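You operate a simulated robot arm through the tools that you are given. There is no shell and no other tool.

Carry out the task below with a simulated robot arm. There is one attempt and no reset: what you move stays moved.

JOB
Rub the burrs off the alloy bar in the vice and lay it on the green mat.
Fine: shut the vice lever before rubbing with the abrasive pad; the pad goes back, the vice ends open. Set down upright: alloy bar, abrasive pad. Where these are worked on the way, their far stop is far enough and under half their travel is too little: vice lever. What is to be rubbed or washed off counts as gone when no trace of it is left.

It is judged by the outcome, as a careful person would: the job done as asked, and still so three seconds after it is handed in. It fails if anything else is knocked over, pushed out of place, dropped, spilled or broken.

ROBOT AND FRAMES
A 6-joint arm with a two-finger gripper, fixed in place. Base frame: the origin is at the foot of the arm, x ahead of it, y to its left, z up. Readings come in mm, rad, newtons and seconds.
Its first joint turns from -2.897 to 2.897 rad. Payload 3.43 kg.
The tool frame sits at the grasp point between the pads (the TCP): z along the fingers, y along the line on which they close. The tips reach 20 mm beyond it. The gripper opens to 190 mm. The gripper's body begins 248 mm behind the TCP.
Orientation is told as [roll, pitch, yaw] about the base's x, y, z axes, in that order, counted from this pose: with the fingers straight down and closing along the base's y, the tool's x points along the base's -x, its y along +y and its z along -z.

CONTROLS
- The arm moves only by the tool servo_tool. Its argument "steps" is a list that holds one entry, the list of rows, each a list of 7 numbers: the shift along the tool's x, y, z in mm, then the turn, a rotation vector about the tool's x, y, z in rad, then the gripper command, from -1 (fully open) to 1 (shut), values between in proportion. In form: [[[tx, ty, tz, rx, ry, rz, fingers], ...]]. A call has 1 to 20 rows; each row is the pose to reach, as a shift and turn from the pose commanded when the call began, along the tool's axes at that moment. A row lasts 0.2 s, in which the tool goes at most 50 mm and 0.15 rad; a call with a longer step from one row to the next is refused whole, and so is a gripper value outside its range. Where a pose cannot be reached the arm comes as near as it can. A force on the tool above 90 N (or 10 N above the force at the start of the call, whichever is more), or a blocked arm, ends the call early, and 0.2 s more pass. The fingers move at their own pace (about 153 mm/s each) and stop on an object; they squeeze with about 29 N. The grip force told is the motor's: it shows also when the fingers shut on nothing. Time passes only in rows, and 0.2 s behind the last, so rows that repeat a pose let the fingers close. The reply holds the time, the measured pose of the TCP, the force on the tool along the base axes, the opening and the grip force, in the units named above and with some noise, with the torque about the TCP (base axes, N m) and any sound that the robot's microphone picked up.
- Cameras (640 x 400 px; columns grow to the right, rows downward): "scene" is fixed at [50.8, -500.8, 1498.4]; the picture's right is [0.44, -0.90, 0.00], its down [-0.35, -0.17, -0.92] and it looks along [0.83, 0.40, -0.40] (base axes); focal length 321 px, centre (320, 200). "wrist" rides on the gripper at [70, -8, -288] in the tool frame; the picture's right is [0.12, 0.99, 0.00], its down [-0.96, 0.12, -0.25] and it looks along [-0.24, 0.03, 0.97] (tool axes); focal length 261 px, centre (320, 200). There is no depth. A picture from a camera that has moved, and an enlarged one, comes with that camera's place and axes in the base frame and with its lens.
- grab_frame(camera): a new picture of that camera. The clock stands still meanwhile.
- raise_lower(by): slides the trunk up (or, below 0, down) by that many mm; the arm rides with it, the base frame stays. It gives what a move gives, with no picture.
- zoom(camera, box): a new picture of the part [left, top, right, bottom] of that camera's present view, enlarged. The clock stands still meanwhile.
- sign_off(): hands the job in; it is judged then, once.

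Nothing tells you positions but the pictures and the camera data. Unless the task says otherwise, let go and move clear before handing in.

The tools are called by a JSON object that holds its "method" and its "body". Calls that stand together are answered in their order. servo_tool: Moves the arm, as the interface text tells. Its arguments: {"type":"object","properties":{"steps":{"type":"array"}},"required":["steps"]} The other tools are called the same way: raise_lower (by) slides the trunk up or down; grab_frame (camera) takes a picture; zoom (camera, box) takes an enlarged picture of a part of a camera's view; sign_off () hands the job in.

At the start:

```text
clock: 0.0
position: [659.6, 45.5, 1229.3]
ee_rot: [0.0, 0.001, 0.0]
force: [0.3, -0.4, -0.4]
torque: [-0.05, 0.01, 0.02]
gripper_width: 190.1
gripper_force: 0.1
trunk travel left (down, up): [-275.0, 165.0]
```

scene: 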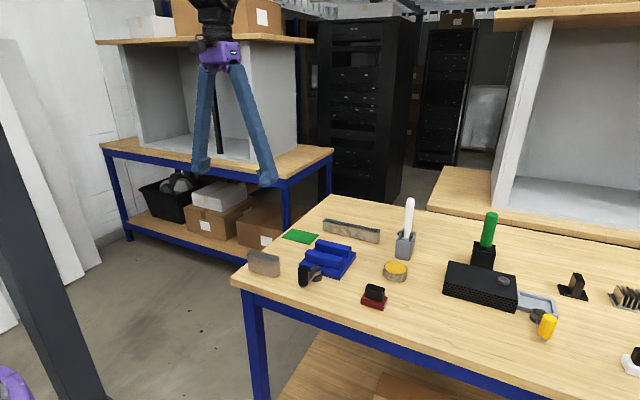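
wrist: 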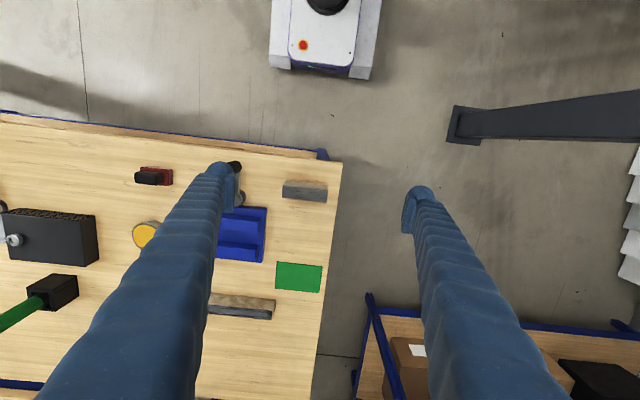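

The scene shows a bench with a blue vice, a green mat, two grey/brown bars, a red-based pad and other items. I'll enlarge the views first to identify which is which.

{"method": "zoom", "body": {"camera": "scene", "box": [230, 190, 430, 315]}}

{"method": "zoom", "body": {"camera": "scene", "box": [420, 200, 640, 370]}}

{"method": "zoom", "body": {"camera": "wrist", "box": [100, 140, 360, 340]}}

```text
3.20 times, centred on (330, 252) of scene
camera zoom: at [50.8, -500.8, 1498.4], right [0.44, -0.9, 0.0], down [-0.35, -0.17, -0.92], along [0.83, 0.4, -0.4], focal length 1027 px, centre (288, 32)
```

zoom: 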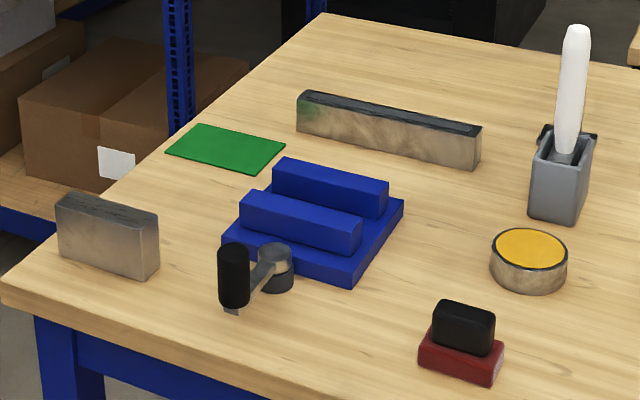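

```text
2.35 times, centred on (530, 285) of scene
camera zoom: at [50.8, -500.8, 1498.4], right [0.44, -0.9, 0.0], down [-0.35, -0.17, -0.92], along [0.83, 0.4, -0.4], focal length 755 px, centre (-174, 0)
```

zoom: 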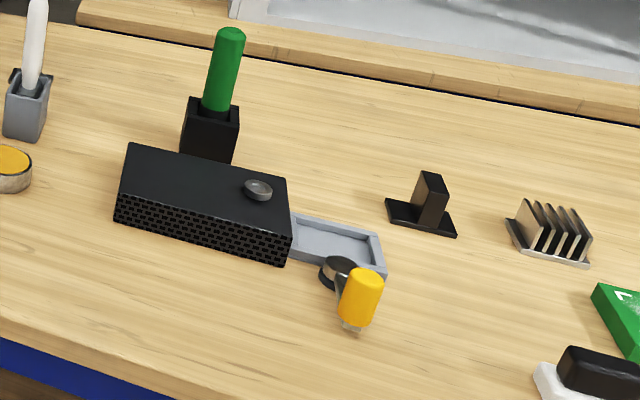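

```text
2.00 times, centred on (230, 240) of wrist
camera zoom: at [589.6, 37.4, 1515.6], right [-0.12, 0.99, 0.0], down [0.96, 0.12, 0.25], along [0.24, 0.03, -0.97], focal length 521 px, centre (500, 120)
```

zoom: 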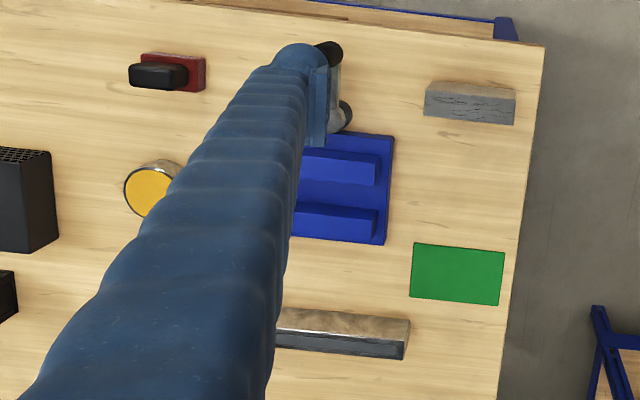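

The blue vice looks empty with its lever at the side. A short bar stands to its left, a long bar lies behind it, and a red pad with a black handle is on the near side. I'll move the arm sideways at height to get views from other angles before touching anything.

{"method": "servo_tool", "body": {"steps": [[[0, -50, 0, 0, 0, 0, -1], [0, -100, 0, 0, 0, 0, -1], [0, -150, 20, 0, 0, 0, -1], [0, -200, 40, 0, 0, 0, -1], [0, -240, 60, 0, 0, 0, -1], [0, -240, 60, 0, 0, 0, -1]]]}}

```text
refused: row 3 steps farther than a row can; nothing moved
```

That call was refused because one step exceeded 50 mm. I'll send the same sideways move in smaller steps.

{"method": "servo_tool", "body": {"steps": [[[0, -45, 0, 0, 0, 0, -1], [0, -90, 0, 0, 0, 0, -1], [0, -135, 10, 0, 0, 0, -1], [0, -180, 20, 0, 0, 0, -1], [0, -220, 30, 0, 0, 0, -1], [0, -220, 30, 0, 0, 0, -1]]]}}

{"method": "grab_frame", "body": {"camera": "wrist"}}

```text
clock: 1.4
position: [659.9, -173.5, 1198.6]
ee_rot: [0.001, 0.0, 0.001]
force: [-1.2, -0.7, -0.8]
torque: [0.02, 0.01, 0.01]
gripper_width: 190.1
gripper_force: 0.0
trunk travel left (down, up): [-275.0, 165.0]
```

```text
taken
camera wrist: at [590.0, -182.4, 1485.1], right [-0.12, 0.99, 0.0], down [0.96, 0.12, 0.25], along [0.25, 0.03, -0.97], focal length 261 px, centre (320, 200)
```

wrist: 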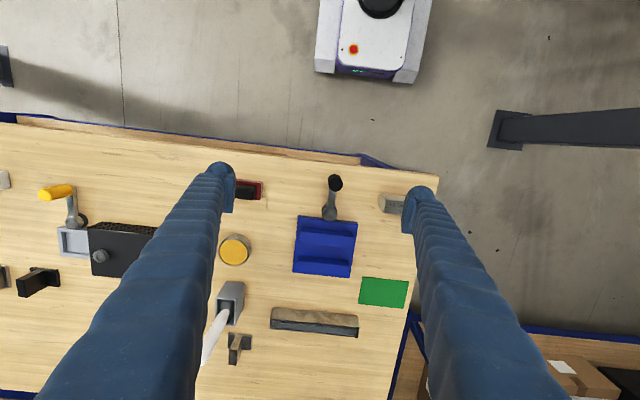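

The vice is now clear between the fingers, with its lever pointing toward the robot. I'll enlarge this area for details.

{"method": "zoom", "body": {"camera": "wrist", "box": [220, 160, 430, 350]}}

{"method": "zoom", "body": {"camera": "wrist", "box": [280, 165, 380, 285]}}

```text
2.11 times, centred on (325, 255) of wrist
camera zoom: at [590.0, -182.4, 1485.1], right [-0.12, 0.99, 0.0], down [0.96, 0.12, 0.25], along [0.25, 0.03, -0.97], focal length 549 px, centre (310, 84)
```

zoom: 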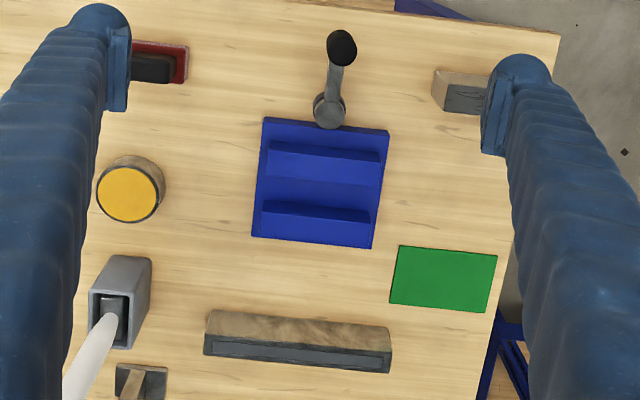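

```text
3.33 times, centred on (330, 225) of wrist
camera zoom: at [590.0, -182.4, 1485.1], right [-0.12, 0.99, 0.0], down [0.96, 0.12, 0.25], along [0.25, 0.03, -0.97], focal length 869 px, centre (287, 117)
```

zoom: 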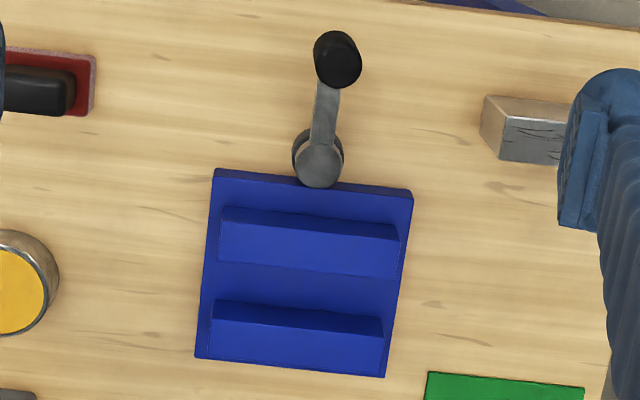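

The short bar shows dark crack-like marks on its top, and the vice slot (about 44 mm) is empty. There seem to be two handled pads, one red-based and one white-based, so I'll enlarge those and both bars.

{"method": "zoom", "body": {"camera": "scene", "box": [350, 275, 400, 315]}}

{"method": "zoom", "body": {"camera": "scene", "box": [560, 290, 640, 400]}}

{"method": "zoom", "body": {"camera": "scene", "box": [240, 235, 340, 295]}}

{"method": "zoom", "body": {"camera": "scene", "box": [310, 205, 400, 255]}}

```text
10.00 times, centred on (375, 295) of scene
camera zoom: at [50.8, -500.8, 1498.4], right [0.44, -0.9, 0.0], down [-0.35, -0.17, -0.92], along [0.83, 0.4, -0.4], focal length 3208 px, centre (-230, -750)
```

zoom: 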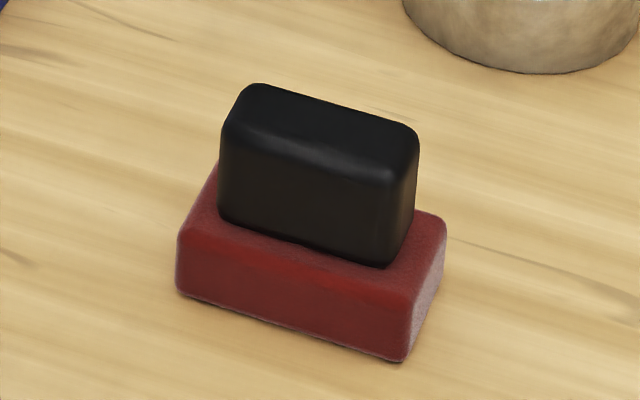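

```text
3.64 times, centred on (600, 345) of scene
camera zoom: at [50.8, -500.8, 1498.4], right [0.44, -0.9, 0.0], down [-0.35, -0.17, -0.92], along [0.83, 0.4, -0.4], focal length 1167 px, centre (-698, -327)
```

zoom: 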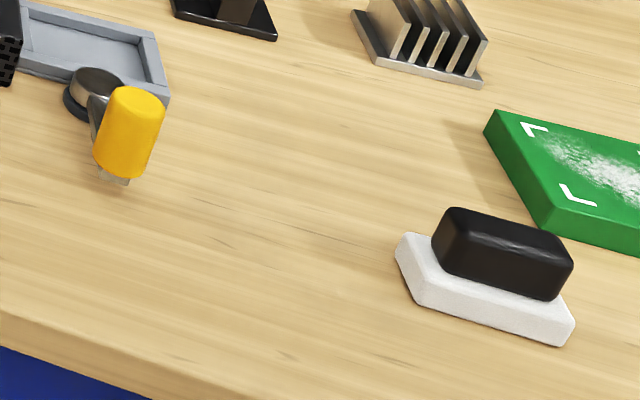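

```text
6.40 times, centred on (290, 265) of scene
camera zoom: at [50.8, -500.8, 1498.4], right [0.44, -0.9, 0.0], down [-0.35, -0.17, -0.92], along [0.83, 0.4, -0.4], focal length 2053 px, centre (512, -216)
```

zoom: 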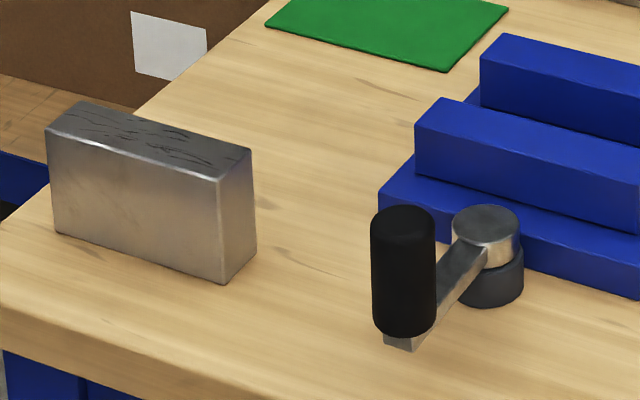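

```text
7.11 times, centred on (355, 230) of scene
camera zoom: at [50.8, -500.8, 1498.4], right [0.44, -0.9, 0.0], down [-0.35, -0.17, -0.92], along [0.83, 0.4, -0.4], focal length 2281 px, centre (71, -13)
```

zoom: 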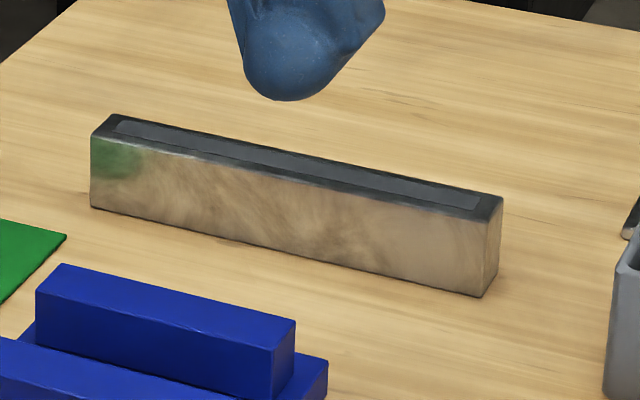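

The short bar with scratches on top is the alloy bar, and the red-based pad is the abrasive pad; the white pad belongs with the green board. The vice lever turns about a vertical pivot. Next I'll move over the bar to measure it.

{"method": "servo_tool", "body": {"steps": [[[0, 45, 0, 0, 0, 0, -1], [0, 90, 0, 0, 0, 0, -1], [0, 135, 20, 0, 0, 0, -1], [0, 180, 40, 0, 0, 0, -1], [10, 215, 60, 0, 0, 0, -1], [20, 215, 80, 0, 0, 0, -1], [20, 215, 80, 0, 0, 0, -1]]]}}

{"method": "grab_frame", "body": {"camera": "wrist"}}

{"method": "zoom", "body": {"camera": "wrist", "box": [240, 120, 400, 220]}}

```text
clock: 3.0
position: [639.1, 39.7, 1118.2]
ee_rot: [0.001, 0.001, 0.0]
force: [-0.6, -0.4, 0.3]
torque: [0.06, 0.01, 0.0]
gripper_width: 189.9
gripper_force: 0.0
trunk travel left (down, up): [-275.0, 165.0]
```

```text
taken
camera wrist: at [569.4, 31.6, 1405.8], right [-0.12, 0.99, 0.0], down [0.96, 0.12, 0.25], along [0.24, 0.03, -0.97], focal length 261 px, centre (320, 200)
```

wrist: 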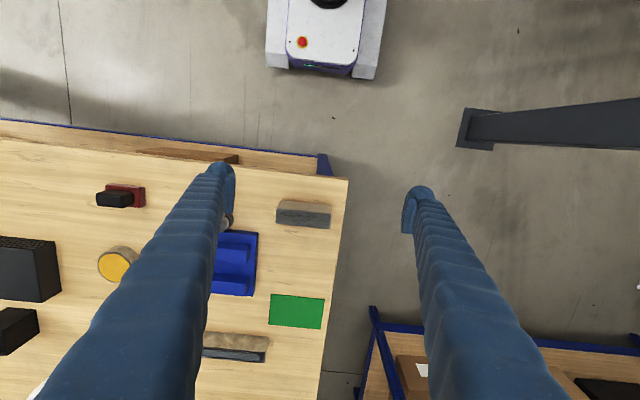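

```text
4.00 times, centred on (320, 170) of wrist
camera zoom: at [569.4, 31.6, 1405.8], right [-0.12, 0.99, 0.0], down [0.96, 0.12, 0.25], along [0.24, 0.03, -0.97], focal length 1043 px, centre (320, 320)
```

zoom: 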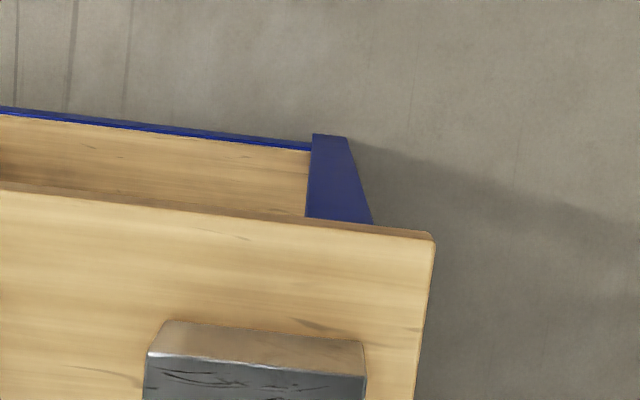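

The alloy bar is visible below the camera, near the table's left corner. I'll zoom precisely onto the bar.

{"method": "zoom", "body": {"camera": "wrist", "box": [264, 190, 344, 240]}}

{"method": "zoom", "body": {"camera": "wrist", "box": [250, 280, 346, 340]}}

```text
8.00 times, centred on (304, 215) of wrist
camera zoom: at [569.4, 31.6, 1405.8], right [-0.12, 0.99, 0.0], down [0.96, 0.12, 0.25], along [0.24, 0.03, -0.97], focal length 2085 px, centre (448, 80)
```

zoom: 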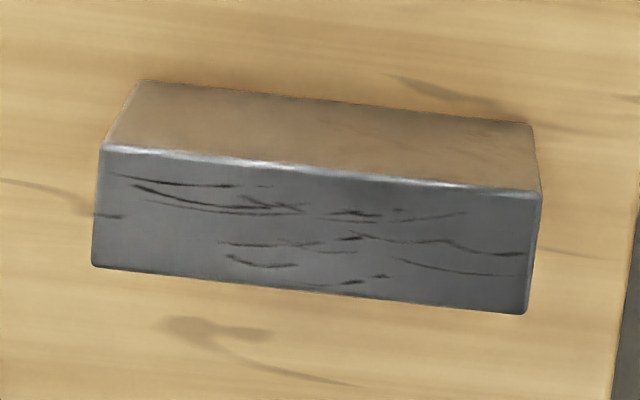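

```text
6.67 times, centred on (298, 310) of wrist
camera zoom: at [569.4, 31.6, 1405.8], right [-0.12, 0.99, 0.0], down [0.96, 0.12, 0.25], along [0.24, 0.03, -0.97], focal length 1738 px, centre (467, -533)
```

zoom: 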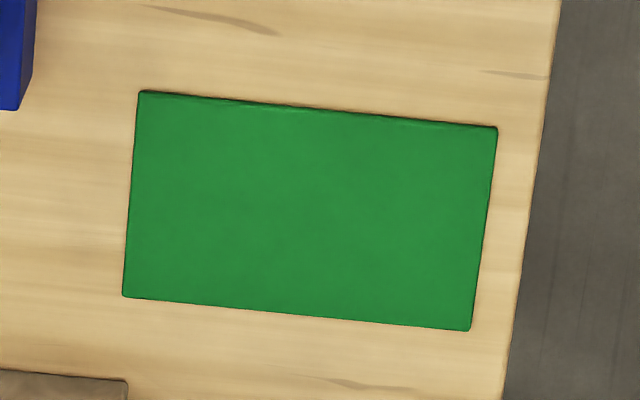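

The bar measures about 28 × 98 × 60 mm and is centred near (719, 20), standing on a table at z ≈ 901. The mat is centred near (959, 26), and the vice slot near (854, -139). I'll move above the bar and check alignment before grasping.

{"method": "servo_tool", "body": {"steps": [[[-40, -10, 0, 0, 0, 0, -1], [-80, -20, 20, 0, 0, 0, -1], [-80, -20, 55, 0, 0, 0, -1], [-80, -20, 80, 0, 0, 0, -1], [-80, -20, 80, 0, 0, 0, -1]]]}}

{"method": "grab_frame", "body": {"camera": "wrist"}}

{"method": "grab_frame", "body": {"camera": "scene"}}

```text
clock: 4.2
position: [718.8, 21.2, 1039.4]
ee_rot: [0.0, 0.001, 0.001]
force: [-0.7, 1.4, -0.1]
torque: [0.03, 0.02, 0.0]
gripper_width: 190.1
gripper_force: 0.1
trunk travel left (down, up): [-275.0, 165.0]
```

```text
taken
camera wrist: at [649.2, 11.5, 1326.6], right [-0.12, 0.99, 0.0], down [0.96, 0.12, 0.25], along [0.25, 0.03, -0.97], focal length 261 px, centre (320, 200)
```

wrist: 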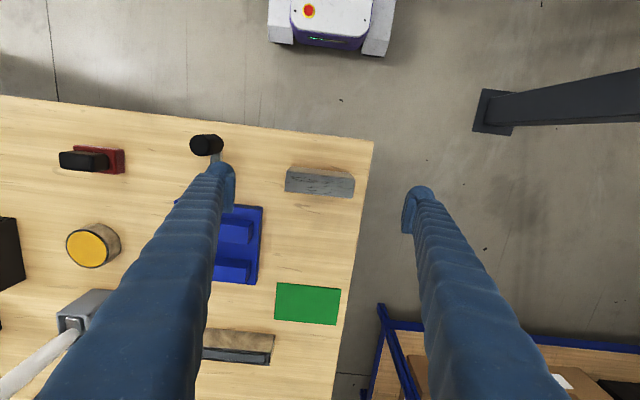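

```text
taken
```

scene: 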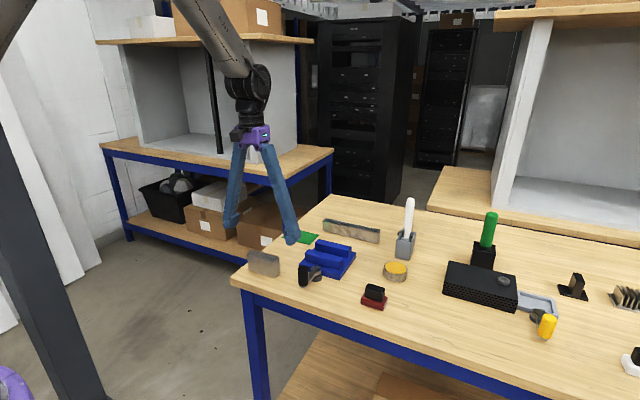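

The gripper is above the bar with fingers left and right of it. I'll measure once more with a zoom before descending.

{"method": "zoom", "body": {"camera": "wrist", "box": [272, 150, 368, 210]}}

{"method": "zoom", "body": {"camera": "scene", "box": [200, 190, 340, 290]}}

```text
6.67 times, centred on (320, 180) of wrist
camera zoom: at [649.2, 11.5, 1326.6], right [-0.12, 0.99, 0.0], down [0.96, 0.12, 0.25], along [0.25, 0.03, -0.97], focal length 1738 px, centre (320, 333)
```

zoom: 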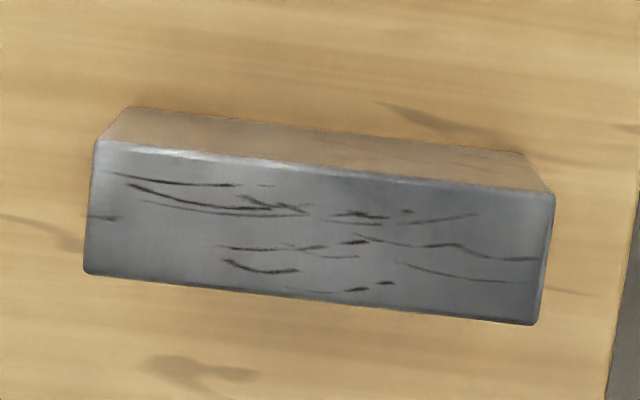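

```text
4.00 times, centred on (270, 240) of scene
camera zoom: at [50.8, -500.8, 1498.4], right [0.44, -0.9, 0.0], down [-0.35, -0.17, -0.92], along [0.83, 0.4, -0.4], focal length 1283 px, centre (520, 40)
```

zoom: 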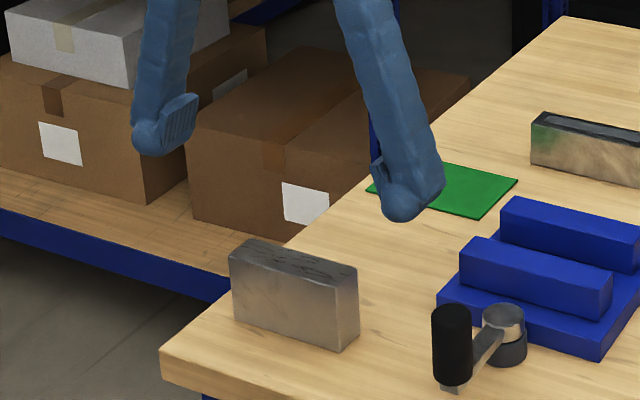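

The bar centre is confirmed at (719.5, 20) and it's square to the base axes. I'll descend to z ≈ 957 so the tips stay clear of the vice jaws later, then close on the bar's ends.

{"method": "servo_tool", "body": {"steps": [[[0, -1, 40, 0, 0, 0, -1], [0, -1, 70, 0, 0, 0, -1], [0, -1, 82, 0, 0, 0, -1], [0, -1, 82, 0, 0, 0, -0.3], [0, -1, 82, 0, 0, 0, 1], [0, -1, 82, 0, 0, 0, 1], [0, -1, 82, 0, 0, 0, 1], [0, -1, 82, 0, 0, 0, 1]]]}}

{"method": "zoom", "body": {"camera": "scene", "box": [200, 190, 340, 290]}}

```text
clock: 6.0
position: [718.8, 18.7, 957.2]
ee_rot: [0.0, 0.002, 0.0]
force: [-1.4, -0.8, 1.3]
torque: [0.01, -0.02, 0.02]
gripper_width: 99.5
gripper_force: 28.8
trunk travel left (down, up): [-275.0, 165.0]
```

```text
4.00 times, centred on (270, 240) of scene
camera zoom: at [50.8, -500.8, 1498.4], right [0.44, -0.9, 0.0], down [-0.35, -0.17, -0.92], along [0.83, 0.4, -0.4], focal length 1283 px, centre (520, 40)
```

zoom: 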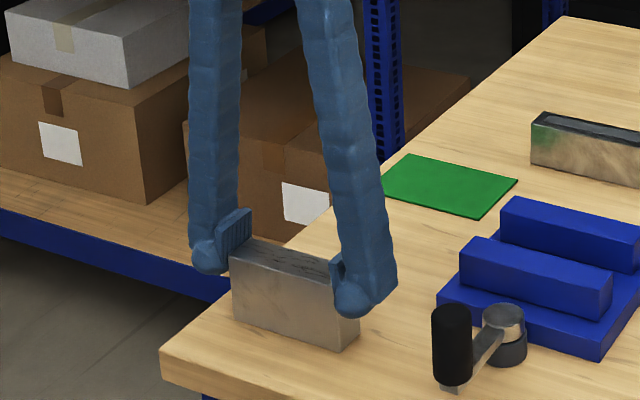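

The bar is gripped (99.5 mm opening, 28.8 N). I'll lift it straight up and carry it above the vice slot, keeping it well above the jaws and lever.

{"method": "servo_tool", "body": {"steps": [[[0, 0, -20, 0, 0, 0, 1], [0, 0, -50, 0, 0, 0, 1], [0, 0, -85, 0, 0, 0, 1], [0, 0, -105, 0, 0, 0, 1], [-30, -20, -105, 0, 0, 0, 1], [-60, -50, -105, 0, 0, 0, 1], [-90, -80, -105, 0, 0, 0, 1], [-115, -115, -105, 0, 0, 0, 1], [-135, -150, -105, 0, 0, 0, 1], [-135, -158, -105, 0, 0, 0, 1], [-135, -158, -105, 0, 0, 0, 1]]]}}

{"method": "grab_frame", "body": {"camera": "wrist"}}

{"method": "zoom", "body": {"camera": "scene", "box": [240, 170, 400, 300]}}

```text
clock: 8.4
position: [855.2, -138.1, 1061.7]
ee_rot: [-0.001, 0.001, -0.001]
force: [-0.2, 0.5, -3.0]
torque: [-0.03, 0.0, 0.01]
gripper_width: 99.4
gripper_force: 29.3
trunk travel left (down, up): [-275.0, 165.0]
```

```text
taken
camera wrist: at [785.9, -146.8, 1348.4], right [-0.12, 0.99, 0.0], down [0.96, 0.12, 0.25], along [0.24, 0.03, -0.97], focal length 261 px, centre (320, 200)
```

wrist: 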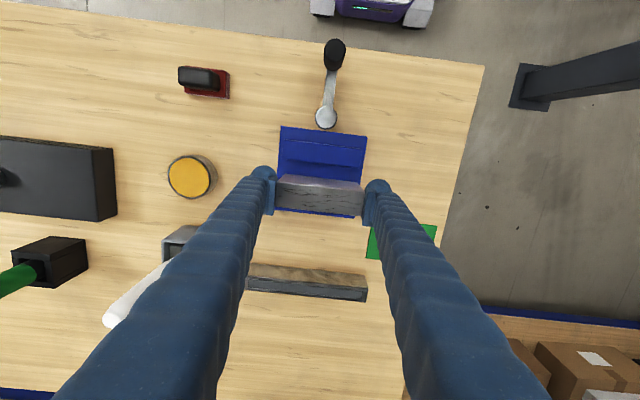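

```text
3.08 times, centred on (320, 235) of scene
camera zoom: at [50.8, -500.8, 1498.4], right [0.44, -0.9, 0.0], down [-0.35, -0.17, -0.92], along [0.83, 0.4, -0.4], focal length 987 px, centre (320, 92)
```

zoom: 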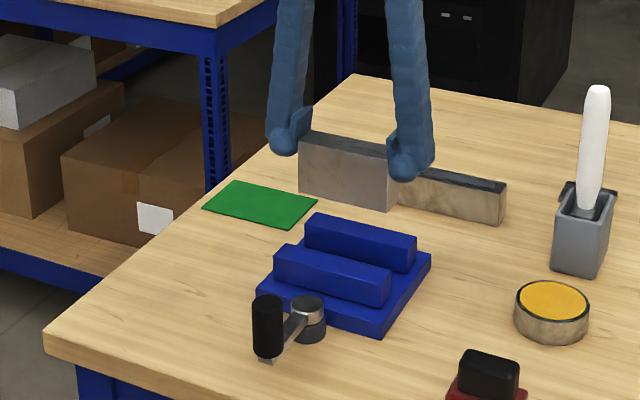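

The bar is held above the vice. I'll enlarge the wrist view to verify the slot position relative to the bar.

{"method": "zoom", "body": {"camera": "wrist", "box": [264, 110, 384, 230]}}

{"method": "zoom", "body": {"camera": "scene", "box": [296, 220, 366, 290]}}

```text
3.33 times, centred on (324, 170) of wrist
camera zoom: at [785.9, -146.8, 1348.4], right [-0.12, 0.99, 0.0], down [0.96, 0.12, 0.25], along [0.24, 0.03, -0.97], focal length 869 px, centre (307, 300)
```

zoom: 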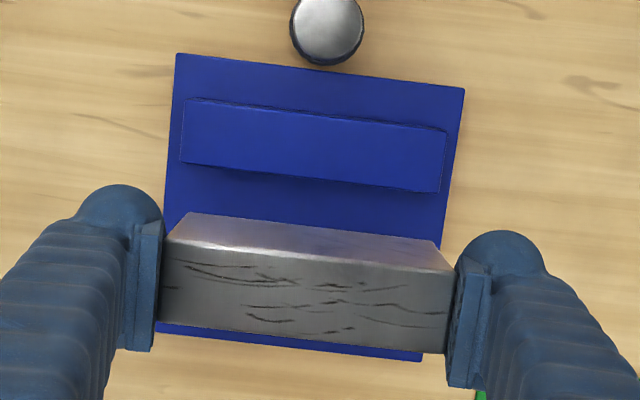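

```text
5.71 times, centred on (331, 255) of scene
camera zoom: at [50.8, -500.8, 1498.4], right [0.44, -0.9, 0.0], down [-0.35, -0.17, -0.92], along [0.83, 0.4, -0.4], focal length 1833 px, centre (257, -114)
```

zoom: 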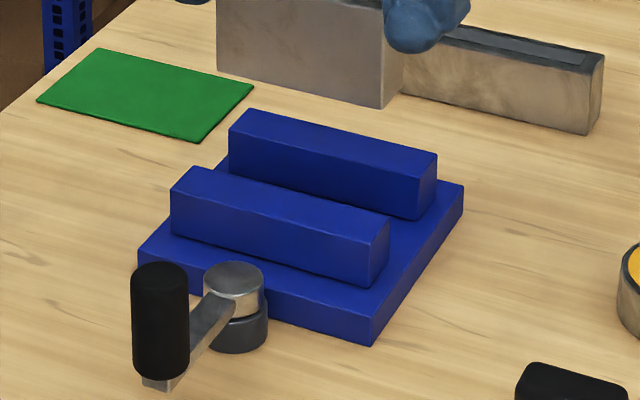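

Refined numbers put the vice slot at x 830–873 (centre 851.5), y centre -140.5, plate top z ≈ 916 and jaw tops ≈ 947. I'll shift the bar over the slot centre and lower most of the way.

{"method": "servo_tool", "body": {"steps": [[[4.4, -2.4, 0, 0, 0, 0, 1], [4.4, -2.4, 30, 0, 0, 0, 1], [4.4, -2.4, 50, 0, 0, 0, 1], [4.4, -2.4, 65, 0, 0, 0, 1], [4.4, -2.4, 78, 0, 0, 0, 1], [4.4, -2.4, 84, 0, 0, 0, 1], [4.4, -2.4, 84, 0, 0, 0, 1]]]}}

{"method": "zoom", "body": {"camera": "wrist", "box": [264, 110, 384, 230]}}

{"method": "zoom", "body": {"camera": "scene", "box": [296, 220, 366, 290]}}

```text
clock: 10.0
position: [849.9, -141.0, 977.6]
ee_rot: [0.0, 0.001, -0.002]
force: [-0.2, -0.6, -1.3]
torque: [0.08, -0.01, 0.06]
gripper_width: 99.0
gripper_force: 28.7
trunk travel left (down, up): [-275.0, 165.0]
```

```text
3.33 times, centred on (324, 170) of wrist
camera zoom: at [780.6, -149.5, 1264.3], right [-0.12, 0.99, 0.0], down [0.96, 0.12, 0.25], along [0.24, 0.03, -0.97], focal length 869 px, centre (307, 300)
```

zoom: 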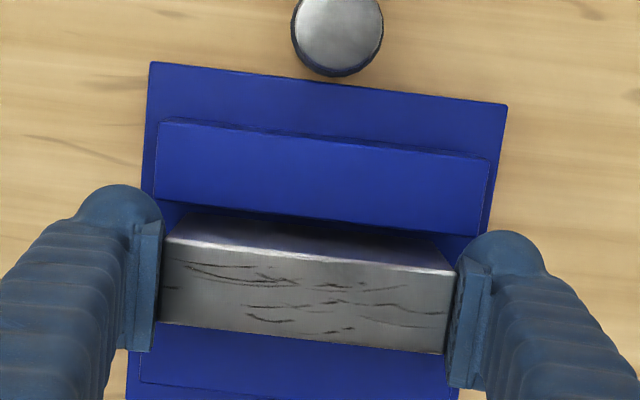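

```text
5.71 times, centred on (331, 255) of scene
camera zoom: at [50.8, -500.8, 1498.4], right [0.44, -0.9, 0.0], down [-0.35, -0.17, -0.92], along [0.83, 0.4, -0.4], focal length 1833 px, centre (257, -114)
```

zoom: 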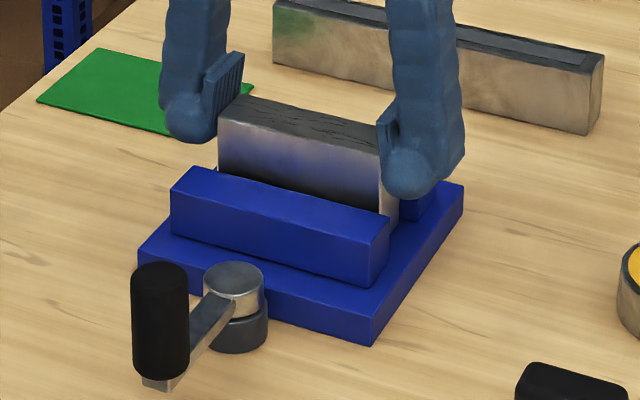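

The bar is inside the slot with clearance. I'll lower it in small steps until the force shows contact with the vice floor.

{"method": "servo_tool", "body": {"steps": [[[0, 0, 1.5, 0, 0, 0, 1], [0, 0, 3, 0, 0, 0, 1], [0, 0, 3, 0, 0, 0, 1]]]}}

```text
clock: 10.8
position: [849.1, -140.9, 976.4]
ee_rot: [0.0, -0.002, -0.001]
force: [0.8, -2.5, 21.8]
torque: [-0.06, 0.07, 0.02]
gripper_width: 99.2
gripper_force: 29.2
trunk travel left (down, up): [-275.0, 165.0]
```

The bar touched the vice floor (22 N upward) at TCP z ≈ 976. I'll relieve the pressure and open the fingers enough to release.

{"method": "servo_tool", "body": {"steps": [[[0, 0, -2, 0, 0, 0, 1], [0, 0, -2, 0, 0, 0, -0.2], [0, 0, -2, 0, 0, 0, -0.4], [0, 0, -2, 0, 0, 0, -0.4]]]}}

{"method": "zoom", "body": {"camera": "scene", "box": [296, 220, 366, 290]}}

{"method": "zoom", "body": {"camera": "wrist", "box": [264, 110, 384, 230]}}

```text
clock: 11.8
position: [849.3, -141.1, 976.3]
ee_rot: [0.0, 0.001, 0.0]
force: [0.3, -0.4, -1.2]
torque: [-0.03, 0.02, 0.01]
gripper_width: 132.7
gripper_force: 0.0
trunk travel left (down, up): [-275.0, 165.0]
```

```text
5.71 times, centred on (331, 255) of scene
camera zoom: at [50.8, -500.8, 1498.4], right [0.44, -0.9, 0.0], down [-0.35, -0.17, -0.92], along [0.83, 0.4, -0.4], focal length 1833 px, centre (257, -114)
```

zoom: 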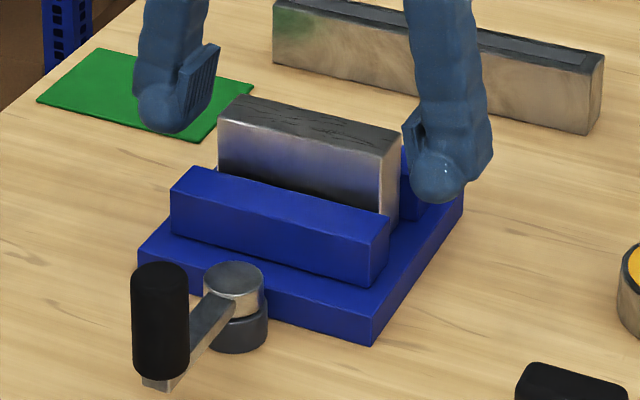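

```text
3.33 times, centred on (324, 170) of wrist
camera zoom: at [780.1, -149.2, 1263.6], right [-0.12, 0.99, 0.0], down [0.96, 0.12, 0.25], along [0.24, 0.03, -0.97], focal length 869 px, centre (307, 300)
```

zoom: 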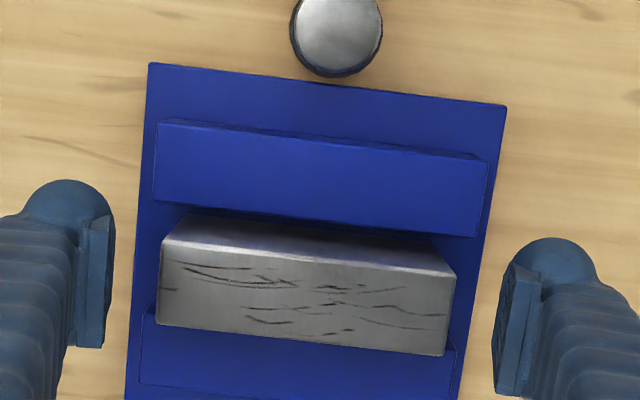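

The bar stands in the slot, released. Now I'll rise and move back to look at the lever handle from above.

{"method": "servo_tool", "body": {"steps": [[[0, 0, -40, 0, 0, 0, -0.4], [0, 0, -80, 0, 0, 0, -0.4], [0, 0, -110, 0, 0, 0, -0.4], [45, 0, -110, 0, 0, 0, -0.4], [90, 0, -110, 0, 0, 0, -0.4], [135, 0, -110, 0, 0, 0, -0.4], [180, 0, -110, 0, 0, 0, -0.4], [200, 0, -110, 0, 0, 0, -0.4], [200, 0, -110, 0, 0, 0, -0.4]]]}}

{"method": "grab_frame", "body": {"camera": "wrist"}}

{"method": "zoom", "body": {"camera": "wrist", "box": [260, 150, 380, 270]}}

```text
clock: 13.8
position: [647.2, -140.4, 1086.6]
ee_rot: [0.0, 0.001, -0.001]
force: [-0.2, 0.5, 0.3]
torque: [0.01, 0.0, 0.01]
gripper_width: 132.8
gripper_force: 0.1
trunk travel left (down, up): [-275.0, 165.0]
```

```text
taken
camera wrist: at [579.4, -150.4, 1374.1], right [-0.12, 0.99, 0.0], down [0.96, 0.12, 0.25], along [0.24, 0.03, -0.97], focal length 261 px, centre (320, 200)
```

wrist: 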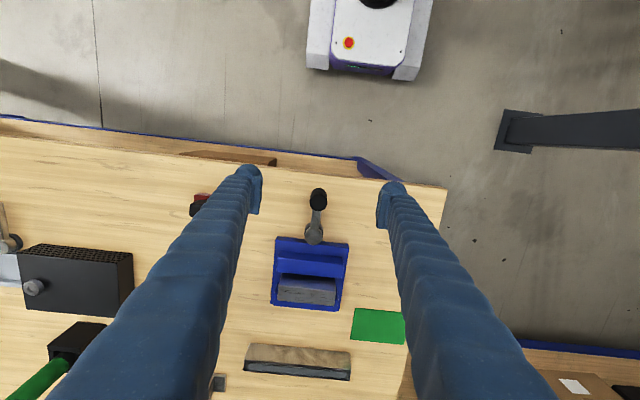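

```text
3.33 times, centred on (320, 210) of wrist
camera zoom: at [579.4, -150.4, 1374.1], right [-0.12, 0.99, 0.0], down [0.96, 0.12, 0.25], along [0.24, 0.03, -0.97], focal length 869 px, centre (320, 167)
```

zoom: 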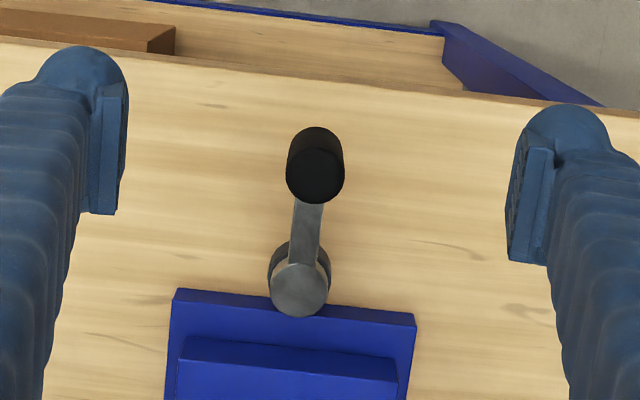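

The lever handle is an upright cylinder about 27 mm across at roughly (684, -140), with the pivot near (763, -140). I'll straddle the handle with the fingers and close on it to learn its width.

{"method": "servo_tool", "body": {"steps": [[[-37, 0, 20, 0, 0, 0, -0.4], [-37, 0, 60, 0, 0, 0, -0.4], [-37, 0, 95, 0, 0, 0, -0.4], [-37, 0, 120, 0, 0, 0, -0.4], [-37, 0, 128, 0, 0, 0, -0.4], [-37, 0, 128, 0, 0, 0, 0.3]]]}}

{"method": "grab_frame", "body": {"camera": "wrist"}}

{"method": "zoom", "body": {"camera": "scene", "box": [270, 220, 350, 300]}}

```text
clock: 15.2
position: [686.1, -138.6, 957.9]
ee_rot: [0.0, 0.001, -0.001]
force: [0.3, 0.0, -0.2]
torque: [-0.02, 0.04, 0.05]
gripper_width: 66.6
gripper_force: 0.1
trunk travel left (down, up): [-275.0, 165.0]
```

```text
taken
camera wrist: at [617.2, -148.5, 1245.6], right [-0.12, 0.99, 0.0], down [0.96, 0.12, 0.25], along [0.24, 0.03, -0.97], focal length 261 px, centre (320, 200)
```

wrist: 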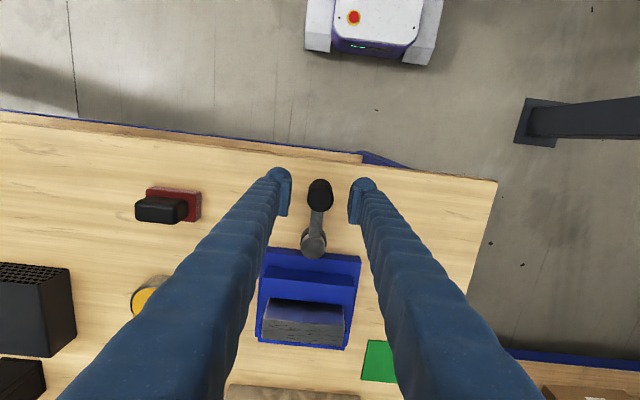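

```text
5.00 times, centred on (310, 260) of scene
camera zoom: at [50.8, -500.8, 1498.4], right [0.44, -0.9, 0.0], down [-0.35, -0.17, -0.92], along [0.83, 0.4, -0.4], focal length 1604 px, centre (370, -100)
```

zoom: 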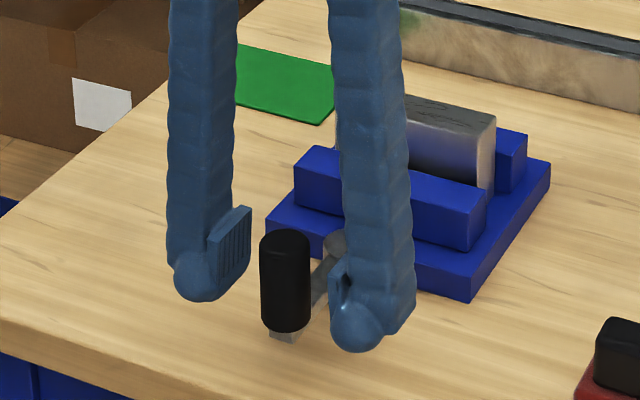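

The fingers straddle the handle. I'll zoom to check the alignment front-to-back before closing.

{"method": "zoom", "body": {"camera": "wrist", "box": [265, 160, 385, 260]}}

```text
4.00 times, centred on (325, 210) of wrist
camera zoom: at [617.2, -148.5, 1245.6], right [-0.12, 0.99, 0.0], down [0.96, 0.12, 0.25], along [0.24, 0.03, -0.97], focal length 1043 px, centre (300, 160)
```

zoom: 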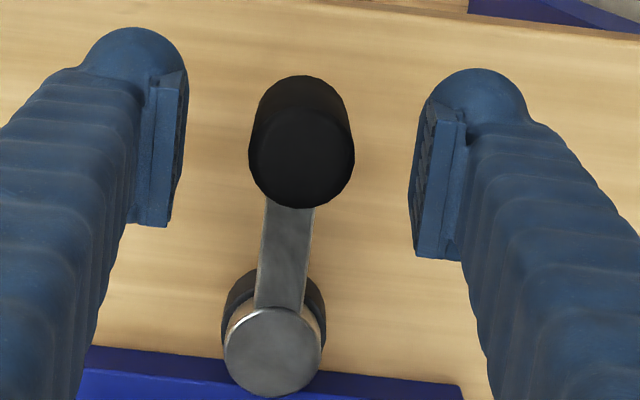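

Alignment is good: handle at about (685.6, -139.7), pivot (763.5, -140). I'll close on the handle now.

{"method": "servo_tool", "body": {"steps": [[[0, -1, 0, 0, 0, 0, 0.6], [0, -1, 0, 0, 0, 0, 1], [0, -1, 0, 0, 0, 0, 1]]]}}

```text
clock: 16.0
position: [686.6, -141.6, 959.2]
ee_rot: [-0.001, 0.002, 0.0]
force: [-1.1, 0.6, -0.3]
torque: [0.04, 0.01, -0.02]
gripper_width: 26.5
gripper_force: 45.2
trunk travel left (down, up): [-275.0, 165.0]
```

The handle is 26.5 mm wide and gripped. I'll test which way the lever turns with a small sideways nudge toward +y.

{"method": "servo_tool", "body": {"steps": [[[0, 2, 0, 0, 0, 0, 1], [0, 4, 0, 0, 0, 0, 1], [0, 4, 0, 0, 0, 0, 1]]]}}

```text
clock: 16.8
position: [687.4, -140.3, 957.6]
ee_rot: [0.001, 0.001, 0.0]
force: [-0.9, -27.1, -2.5]
torque: [-0.25, -0.02, 0.04]
gripper_width: 27.0
gripper_force: 45.0
trunk travel left (down, up): [-275.0, 165.0]
```

Moving +y met 27 N of resistance with almost no motion, so that is the stop. I'll try the -y direction.

{"method": "servo_tool", "body": {"steps": [[[0, -4, 0, 0, 0, 0, 1], [0, -6, 0, 0, 0, 0, 1], [0, -8, 0, 0, 0, 0, 1], [0, -10, 0, 0, 0, 0, 1], [0, -10, 0, 0, 0, 0, 1]]]}}

```text
clock: 18.0
position: [686.2, -146.2, 958.3]
ee_rot: [-0.001, 0.002, 0.0]
force: [-2.5, 6.1, -2.3]
torque: [0.06, 0.07, 0.33]
gripper_width: 26.2
gripper_force: 45.2
trunk travel left (down, up): [-275.0, 165.0]
```

The lever swings toward -y easily. I'll loosen to a cage around the handle, raise slightly so tips clear the jaw, and follow the arc around the pivot while turning the tool with it.

{"method": "servo_tool", "body": {"steps": [[[0, 0, -6, 0, 0, 0, 0.684], [0, 0, -13, 0, 0, 0, 0.684], [-0.2, -5.7, -13, 0, 0, -0.13, 0.684], [-2.6, -16.3, -13, 0, 0, -0.27, 0.684], [-6.4, -26.5, -13, 0, 0, -0.41, 0.684], [-11.6, -36.1, -13, 0, 0, -0.55, 0.684], [-18.1, -44.8, -13, 0, 0, -0.69, 0.684], [-25.8, -52.6, -13, 0, 0, -0.83, 0.684], [-25.8, -52.6, -13, 0, 0, -0.83, 0.684]]]}}

{"method": "grab_frame", "body": {"camera": "wrist"}}

{"method": "zoom", "body": {"camera": "scene", "box": [280, 210, 380, 310]}}

```text
clock: 20.0
position: [713.2, -199.3, 970.7]
ee_rot: [0.002, 0.0, 0.832]
force: [-0.7, 0.3, 0.0]
torque: [0.01, 0.01, 0.01]
gripper_width: 30.1
gripper_force: 0.0
trunk travel left (down, up): [-275.0, 165.0]
```

```text
taken
camera wrist: at [672.6, -257.7, 1259.0], right [-0.81, 0.58, 0.0], down [0.56, 0.79, 0.25], along [0.14, 0.2, -0.97], focal length 261 px, centre (320, 200)
```

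wrist: 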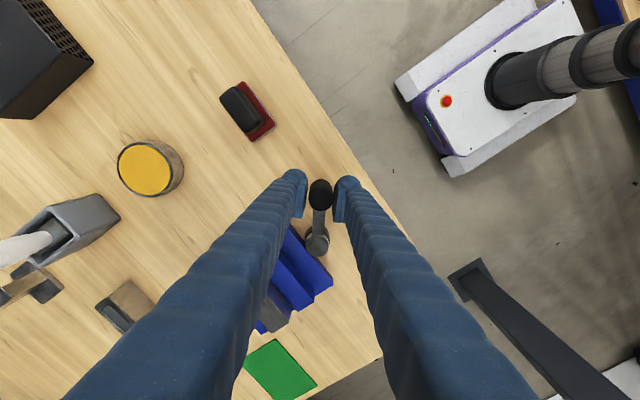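

```text
4.00 times, centred on (330, 260) of scene
camera zoom: at [50.8, -500.8, 1498.4], right [0.44, -0.9, 0.0], down [-0.35, -0.17, -0.92], along [0.83, 0.4, -0.4], focal length 1283 px, centre (280, -40)
```

zoom: 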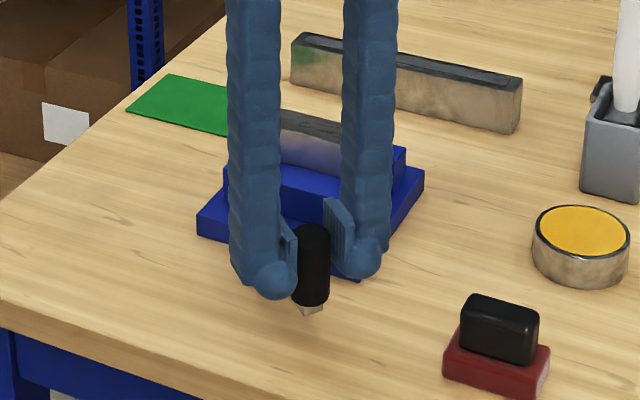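

The lever is turning inside the cage without resistance. I'll continue along the arc.

{"method": "servo_tool", "body": {"steps": [[[-0.8, -10.9, 0, 0, 0, -0.14, 0.684], [-3.0, -21.6, 0, 0, 0, -0.28, 0.684], [-6.8, -31.8, 0, 0, 0, -0.42, 0.684], [-6.8, -31.8, 0, 0, 0, -0.42, 0.684]]]}}

{"method": "zoom", "body": {"camera": "scene", "box": [280, 210, 380, 310]}}

{"method": "zoom", "body": {"camera": "wrist", "box": [260, 150, 380, 270]}}

```text
clock: 21.0
position: [740.9, -216.7, 972.4]
ee_rot: [0.004, -0.001, 1.25]
force: [-2.5, 2.4, -0.8]
torque: [0.03, 0.01, 0.03]
gripper_width: 31.8
gripper_force: 1.9
trunk travel left (down, up): [-275.0, 165.0]
```

```text
4.00 times, centred on (330, 260) of scene
camera zoom: at [50.8, -500.8, 1498.4], right [0.44, -0.9, 0.0], down [-0.35, -0.17, -0.92], along [0.83, 0.4, -0.4], focal length 1283 px, centre (280, -40)
```

zoom: 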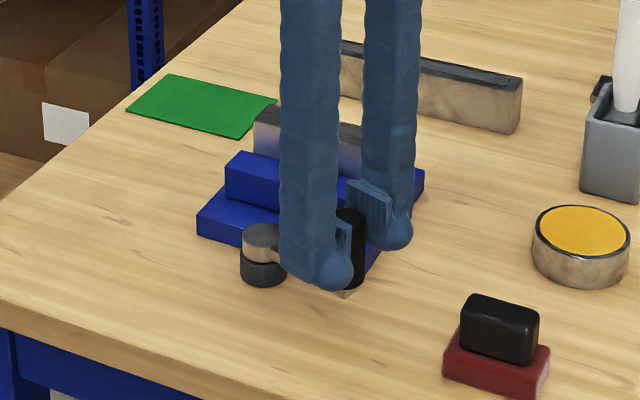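

```text
3.33 times, centred on (320, 210) of wrist
camera zoom: at [727.4, -285.6, 1258.8], right [-0.98, 0.2, 0.0], down [0.19, 0.95, 0.25], along [0.05, 0.24, -0.97], focal length 869 px, centre (320, 167)
```

zoom: 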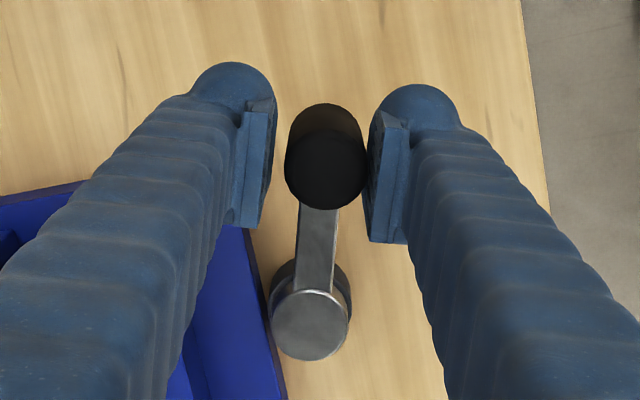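

The handle is now near 1.25 rad and still following with only a light force. I'll go further in small increments to find the far stop.

{"method": "servo_tool", "body": {"steps": [[[-0.4, -5.5, 0, 0, 0, -0.07, 0.684], [-0.8, -10.9, 0, 0, 0, -0.14, 0.684], [-0.8, -10.9, 0, 0, 0, -0.14, 0.684]]]}}

{"method": "zoom", "body": {"camera": "wrist", "box": [260, 150, 380, 270]}}

```text
clock: 21.8
position: [751.0, -217.6, 972.5]
ee_rot: [0.003, -0.001, 1.391]
force: [-7.9, 7.4, -0.4]
torque: [0.05, 0.01, -0.09]
gripper_width: 35.2
gripper_force: 5.0
trunk travel left (down, up): [-275.0, 165.0]
```

```text
3.33 times, centred on (320, 210) of wrist
camera zoom: at [747.5, -288.9, 1259.0], right [-1.0, 0.06, 0.0], down [0.06, 0.97, 0.25], along [0.01, 0.25, -0.97], focal length 869 px, centre (320, 167)
```

zoom: 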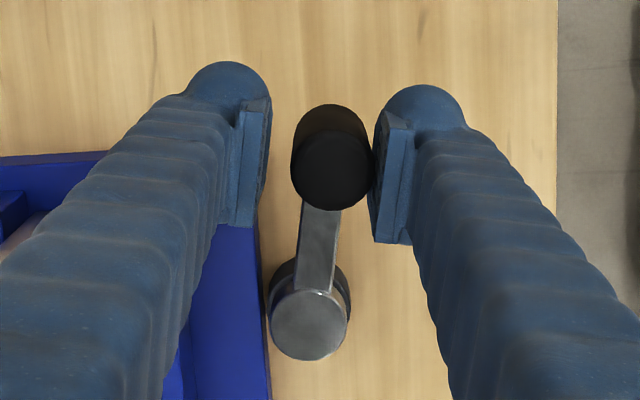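

The soft finger opening was yielding a little, so it's unclear whether this is the stop. I'll grip the handle firmly and then push a bit more to feel it.

{"method": "servo_tool", "body": {"steps": [[[0, 0, 0, 0, 0, 0, 1], [0, 0, 0, 0, 0, 0, 1], [0, 0, 0, 0, 0, 0, 1]]]}}

```text
clock: 22.6
position: [745.1, -216.9, 972.0]
ee_rot: [0.006, 0.0, 1.391]
force: [-34.4, 11.4, -8.1]
torque: [0.04, 0.24, 0.08]
gripper_width: 26.6
gripper_force: 45.2
trunk travel left (down, up): [-275.0, 165.0]
```

The tool was pulled back with 34 N, suggesting the far stop. I'll push 2 mm more to confirm whether the handle still moves.

{"method": "servo_tool", "body": {"steps": [[[0, -1, 0, 0, 0, 0, 1], [0, -2, 0, 0, 0, 0, 1], [0, -2, 0, 0, 0, 0, 1]]]}}

{"method": "zoom", "body": {"camera": "scene", "box": [290, 220, 370, 300]}}

```text
clock: 23.4
position: [747.0, -216.0, 972.4]
ee_rot: [0.008, -0.001, 1.391]
force: [-39.8, 15.3, -9.9]
torque: [0.15, 0.25, -0.01]
gripper_width: 26.9
gripper_force: 44.7
trunk travel left (down, up): [-275.0, 165.0]
```

```text
5.00 times, centred on (330, 260) of scene
camera zoom: at [50.8, -500.8, 1498.4], right [0.44, -0.9, 0.0], down [-0.35, -0.17, -0.92], along [0.83, 0.4, -0.4], focal length 1604 px, centre (270, -100)
```

zoom: 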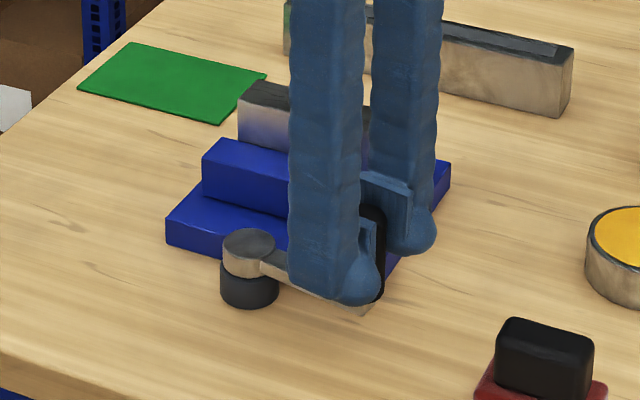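

The handle moved another ~2 mm with only a slight force increase, so it may still be creeping. I'll hold still and see if the force relaxes.

{"method": "servo_tool", "body": {"steps": [[[0, 0, 0, 0, 0, 0, 1], [0, 0, 0, 0, 0, 0, 1], [0, 0, 0, 0, 0, 0, 1], [0, 0, 0, 0, 0, 0, 1], [0, 0, 0, 0, 0, 0, 1]]]}}

```text
clock: 24.6
position: [748.6, -217.2, 970.8]
ee_rot: [0.009, -0.001, 1.391]
force: [-39.3, 15.9, -11.7]
torque: [0.1, 0.24, -0.03]
gripper_width: 26.7
gripper_force: 45.4
trunk travel left (down, up): [-275.0, 165.0]
```

The force is steady at about 40 N. I'll push 3 mm more to distinguish a stop from friction.

{"method": "servo_tool", "body": {"steps": [[[0, -1.5, 0, 0, 0, 0, 1], [0, -3, 0, 0, 0, 0, 1], [0, -3, 0, 0, 0, 0, 1], [0, -3, 0, 0, 0, 0, 1]]]}}

{"method": "zoom", "body": {"camera": "wrist", "box": [260, 150, 380, 270]}}

```text
clock: 25.6
position: [747.1, -218.5, 972.2]
ee_rot: [0.013, -0.002, 1.392]
force: [-48.1, 15.9, -9.0]
torque: [0.06, 0.34, 0.0]
gripper_width: 26.4
gripper_force: 44.5
trunk travel left (down, up): [-275.0, 165.0]
```

```text
3.33 times, centred on (320, 210) of wrist
camera zoom: at [747.0, -289.5, 1258.8], right [-1.0, 0.06, 0.01], down [0.06, 0.97, 0.25], along [0.0, 0.25, -0.97], focal length 869 px, centre (320, 167)
```

zoom: 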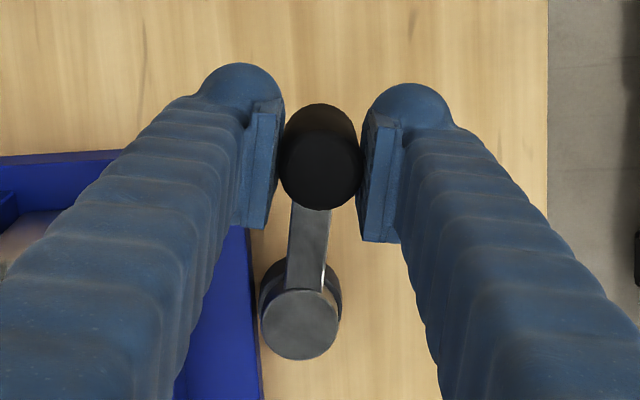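

The handle stopped moving while force climbed to 50 N: that's the far stop, at about 78° of turn. I'll relieve the push, open a little, and lift clear.

{"method": "servo_tool", "body": {"steps": [[[0, 3, 0, 0, 0, 0, 1], [0, 6, 0, 0, 0, 0, 1], [0, 6.5, 0, 0, 0, 0, 1], [0, 6.5, 0, 0, 0, 0, 0.58], [0, 6.5, 0, 0, 0, 0, 0.58], [0, 6.5, -20, 0, 0, 0, 0.58], [0, 6.5, -50, 0, 0, 0, 0.58], [0, 6.5, -90, 0, 0, 0, 0.58], [0, 6.5, -110, 0, 0, 0, 0.58]]]}}

{"method": "grab_frame", "body": {"camera": "wrist"}}

{"method": "zoom", "body": {"camera": "scene", "box": [290, 220, 390, 310]}}

```text
clock: 27.6
position: [749.9, -219.3, 1081.3]
ee_rot: [0.003, -0.001, 1.391]
force: [-0.1, -0.1, 0.6]
torque: [-0.02, 0.03, 0.01]
gripper_width: 39.8
gripper_force: 0.1
trunk travel left (down, up): [-275.0, 165.0]
```

```text
taken
camera wrist: at [746.4, -289.4, 1368.8], right [-1.0, 0.06, 0.0], down [0.06, 0.97, 0.25], along [0.01, 0.25, -0.97], focal length 261 px, centre (320, 200)
```

wrist: 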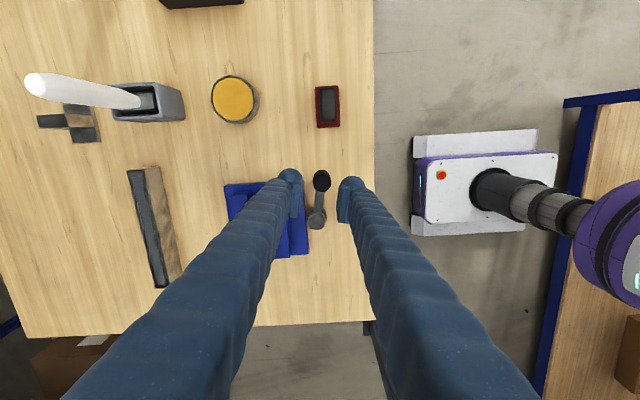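

```text
4.44 times, centred on (340, 265) of scene
camera zoom: at [50.8, -500.8, 1498.4], right [0.44, -0.9, 0.0], down [-0.35, -0.17, -0.92], along [0.83, 0.4, -0.4], focal length 1426 px, centre (231, -89)
```

zoom: 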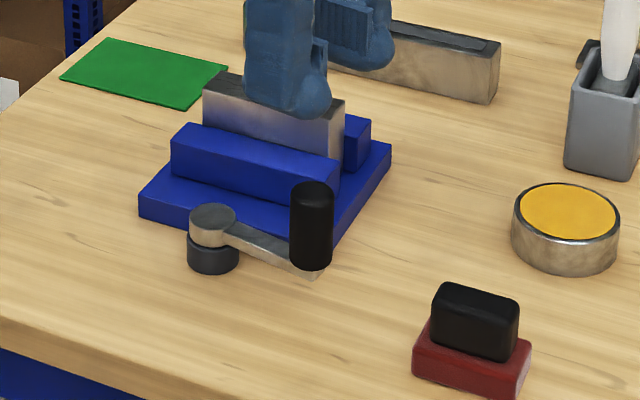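

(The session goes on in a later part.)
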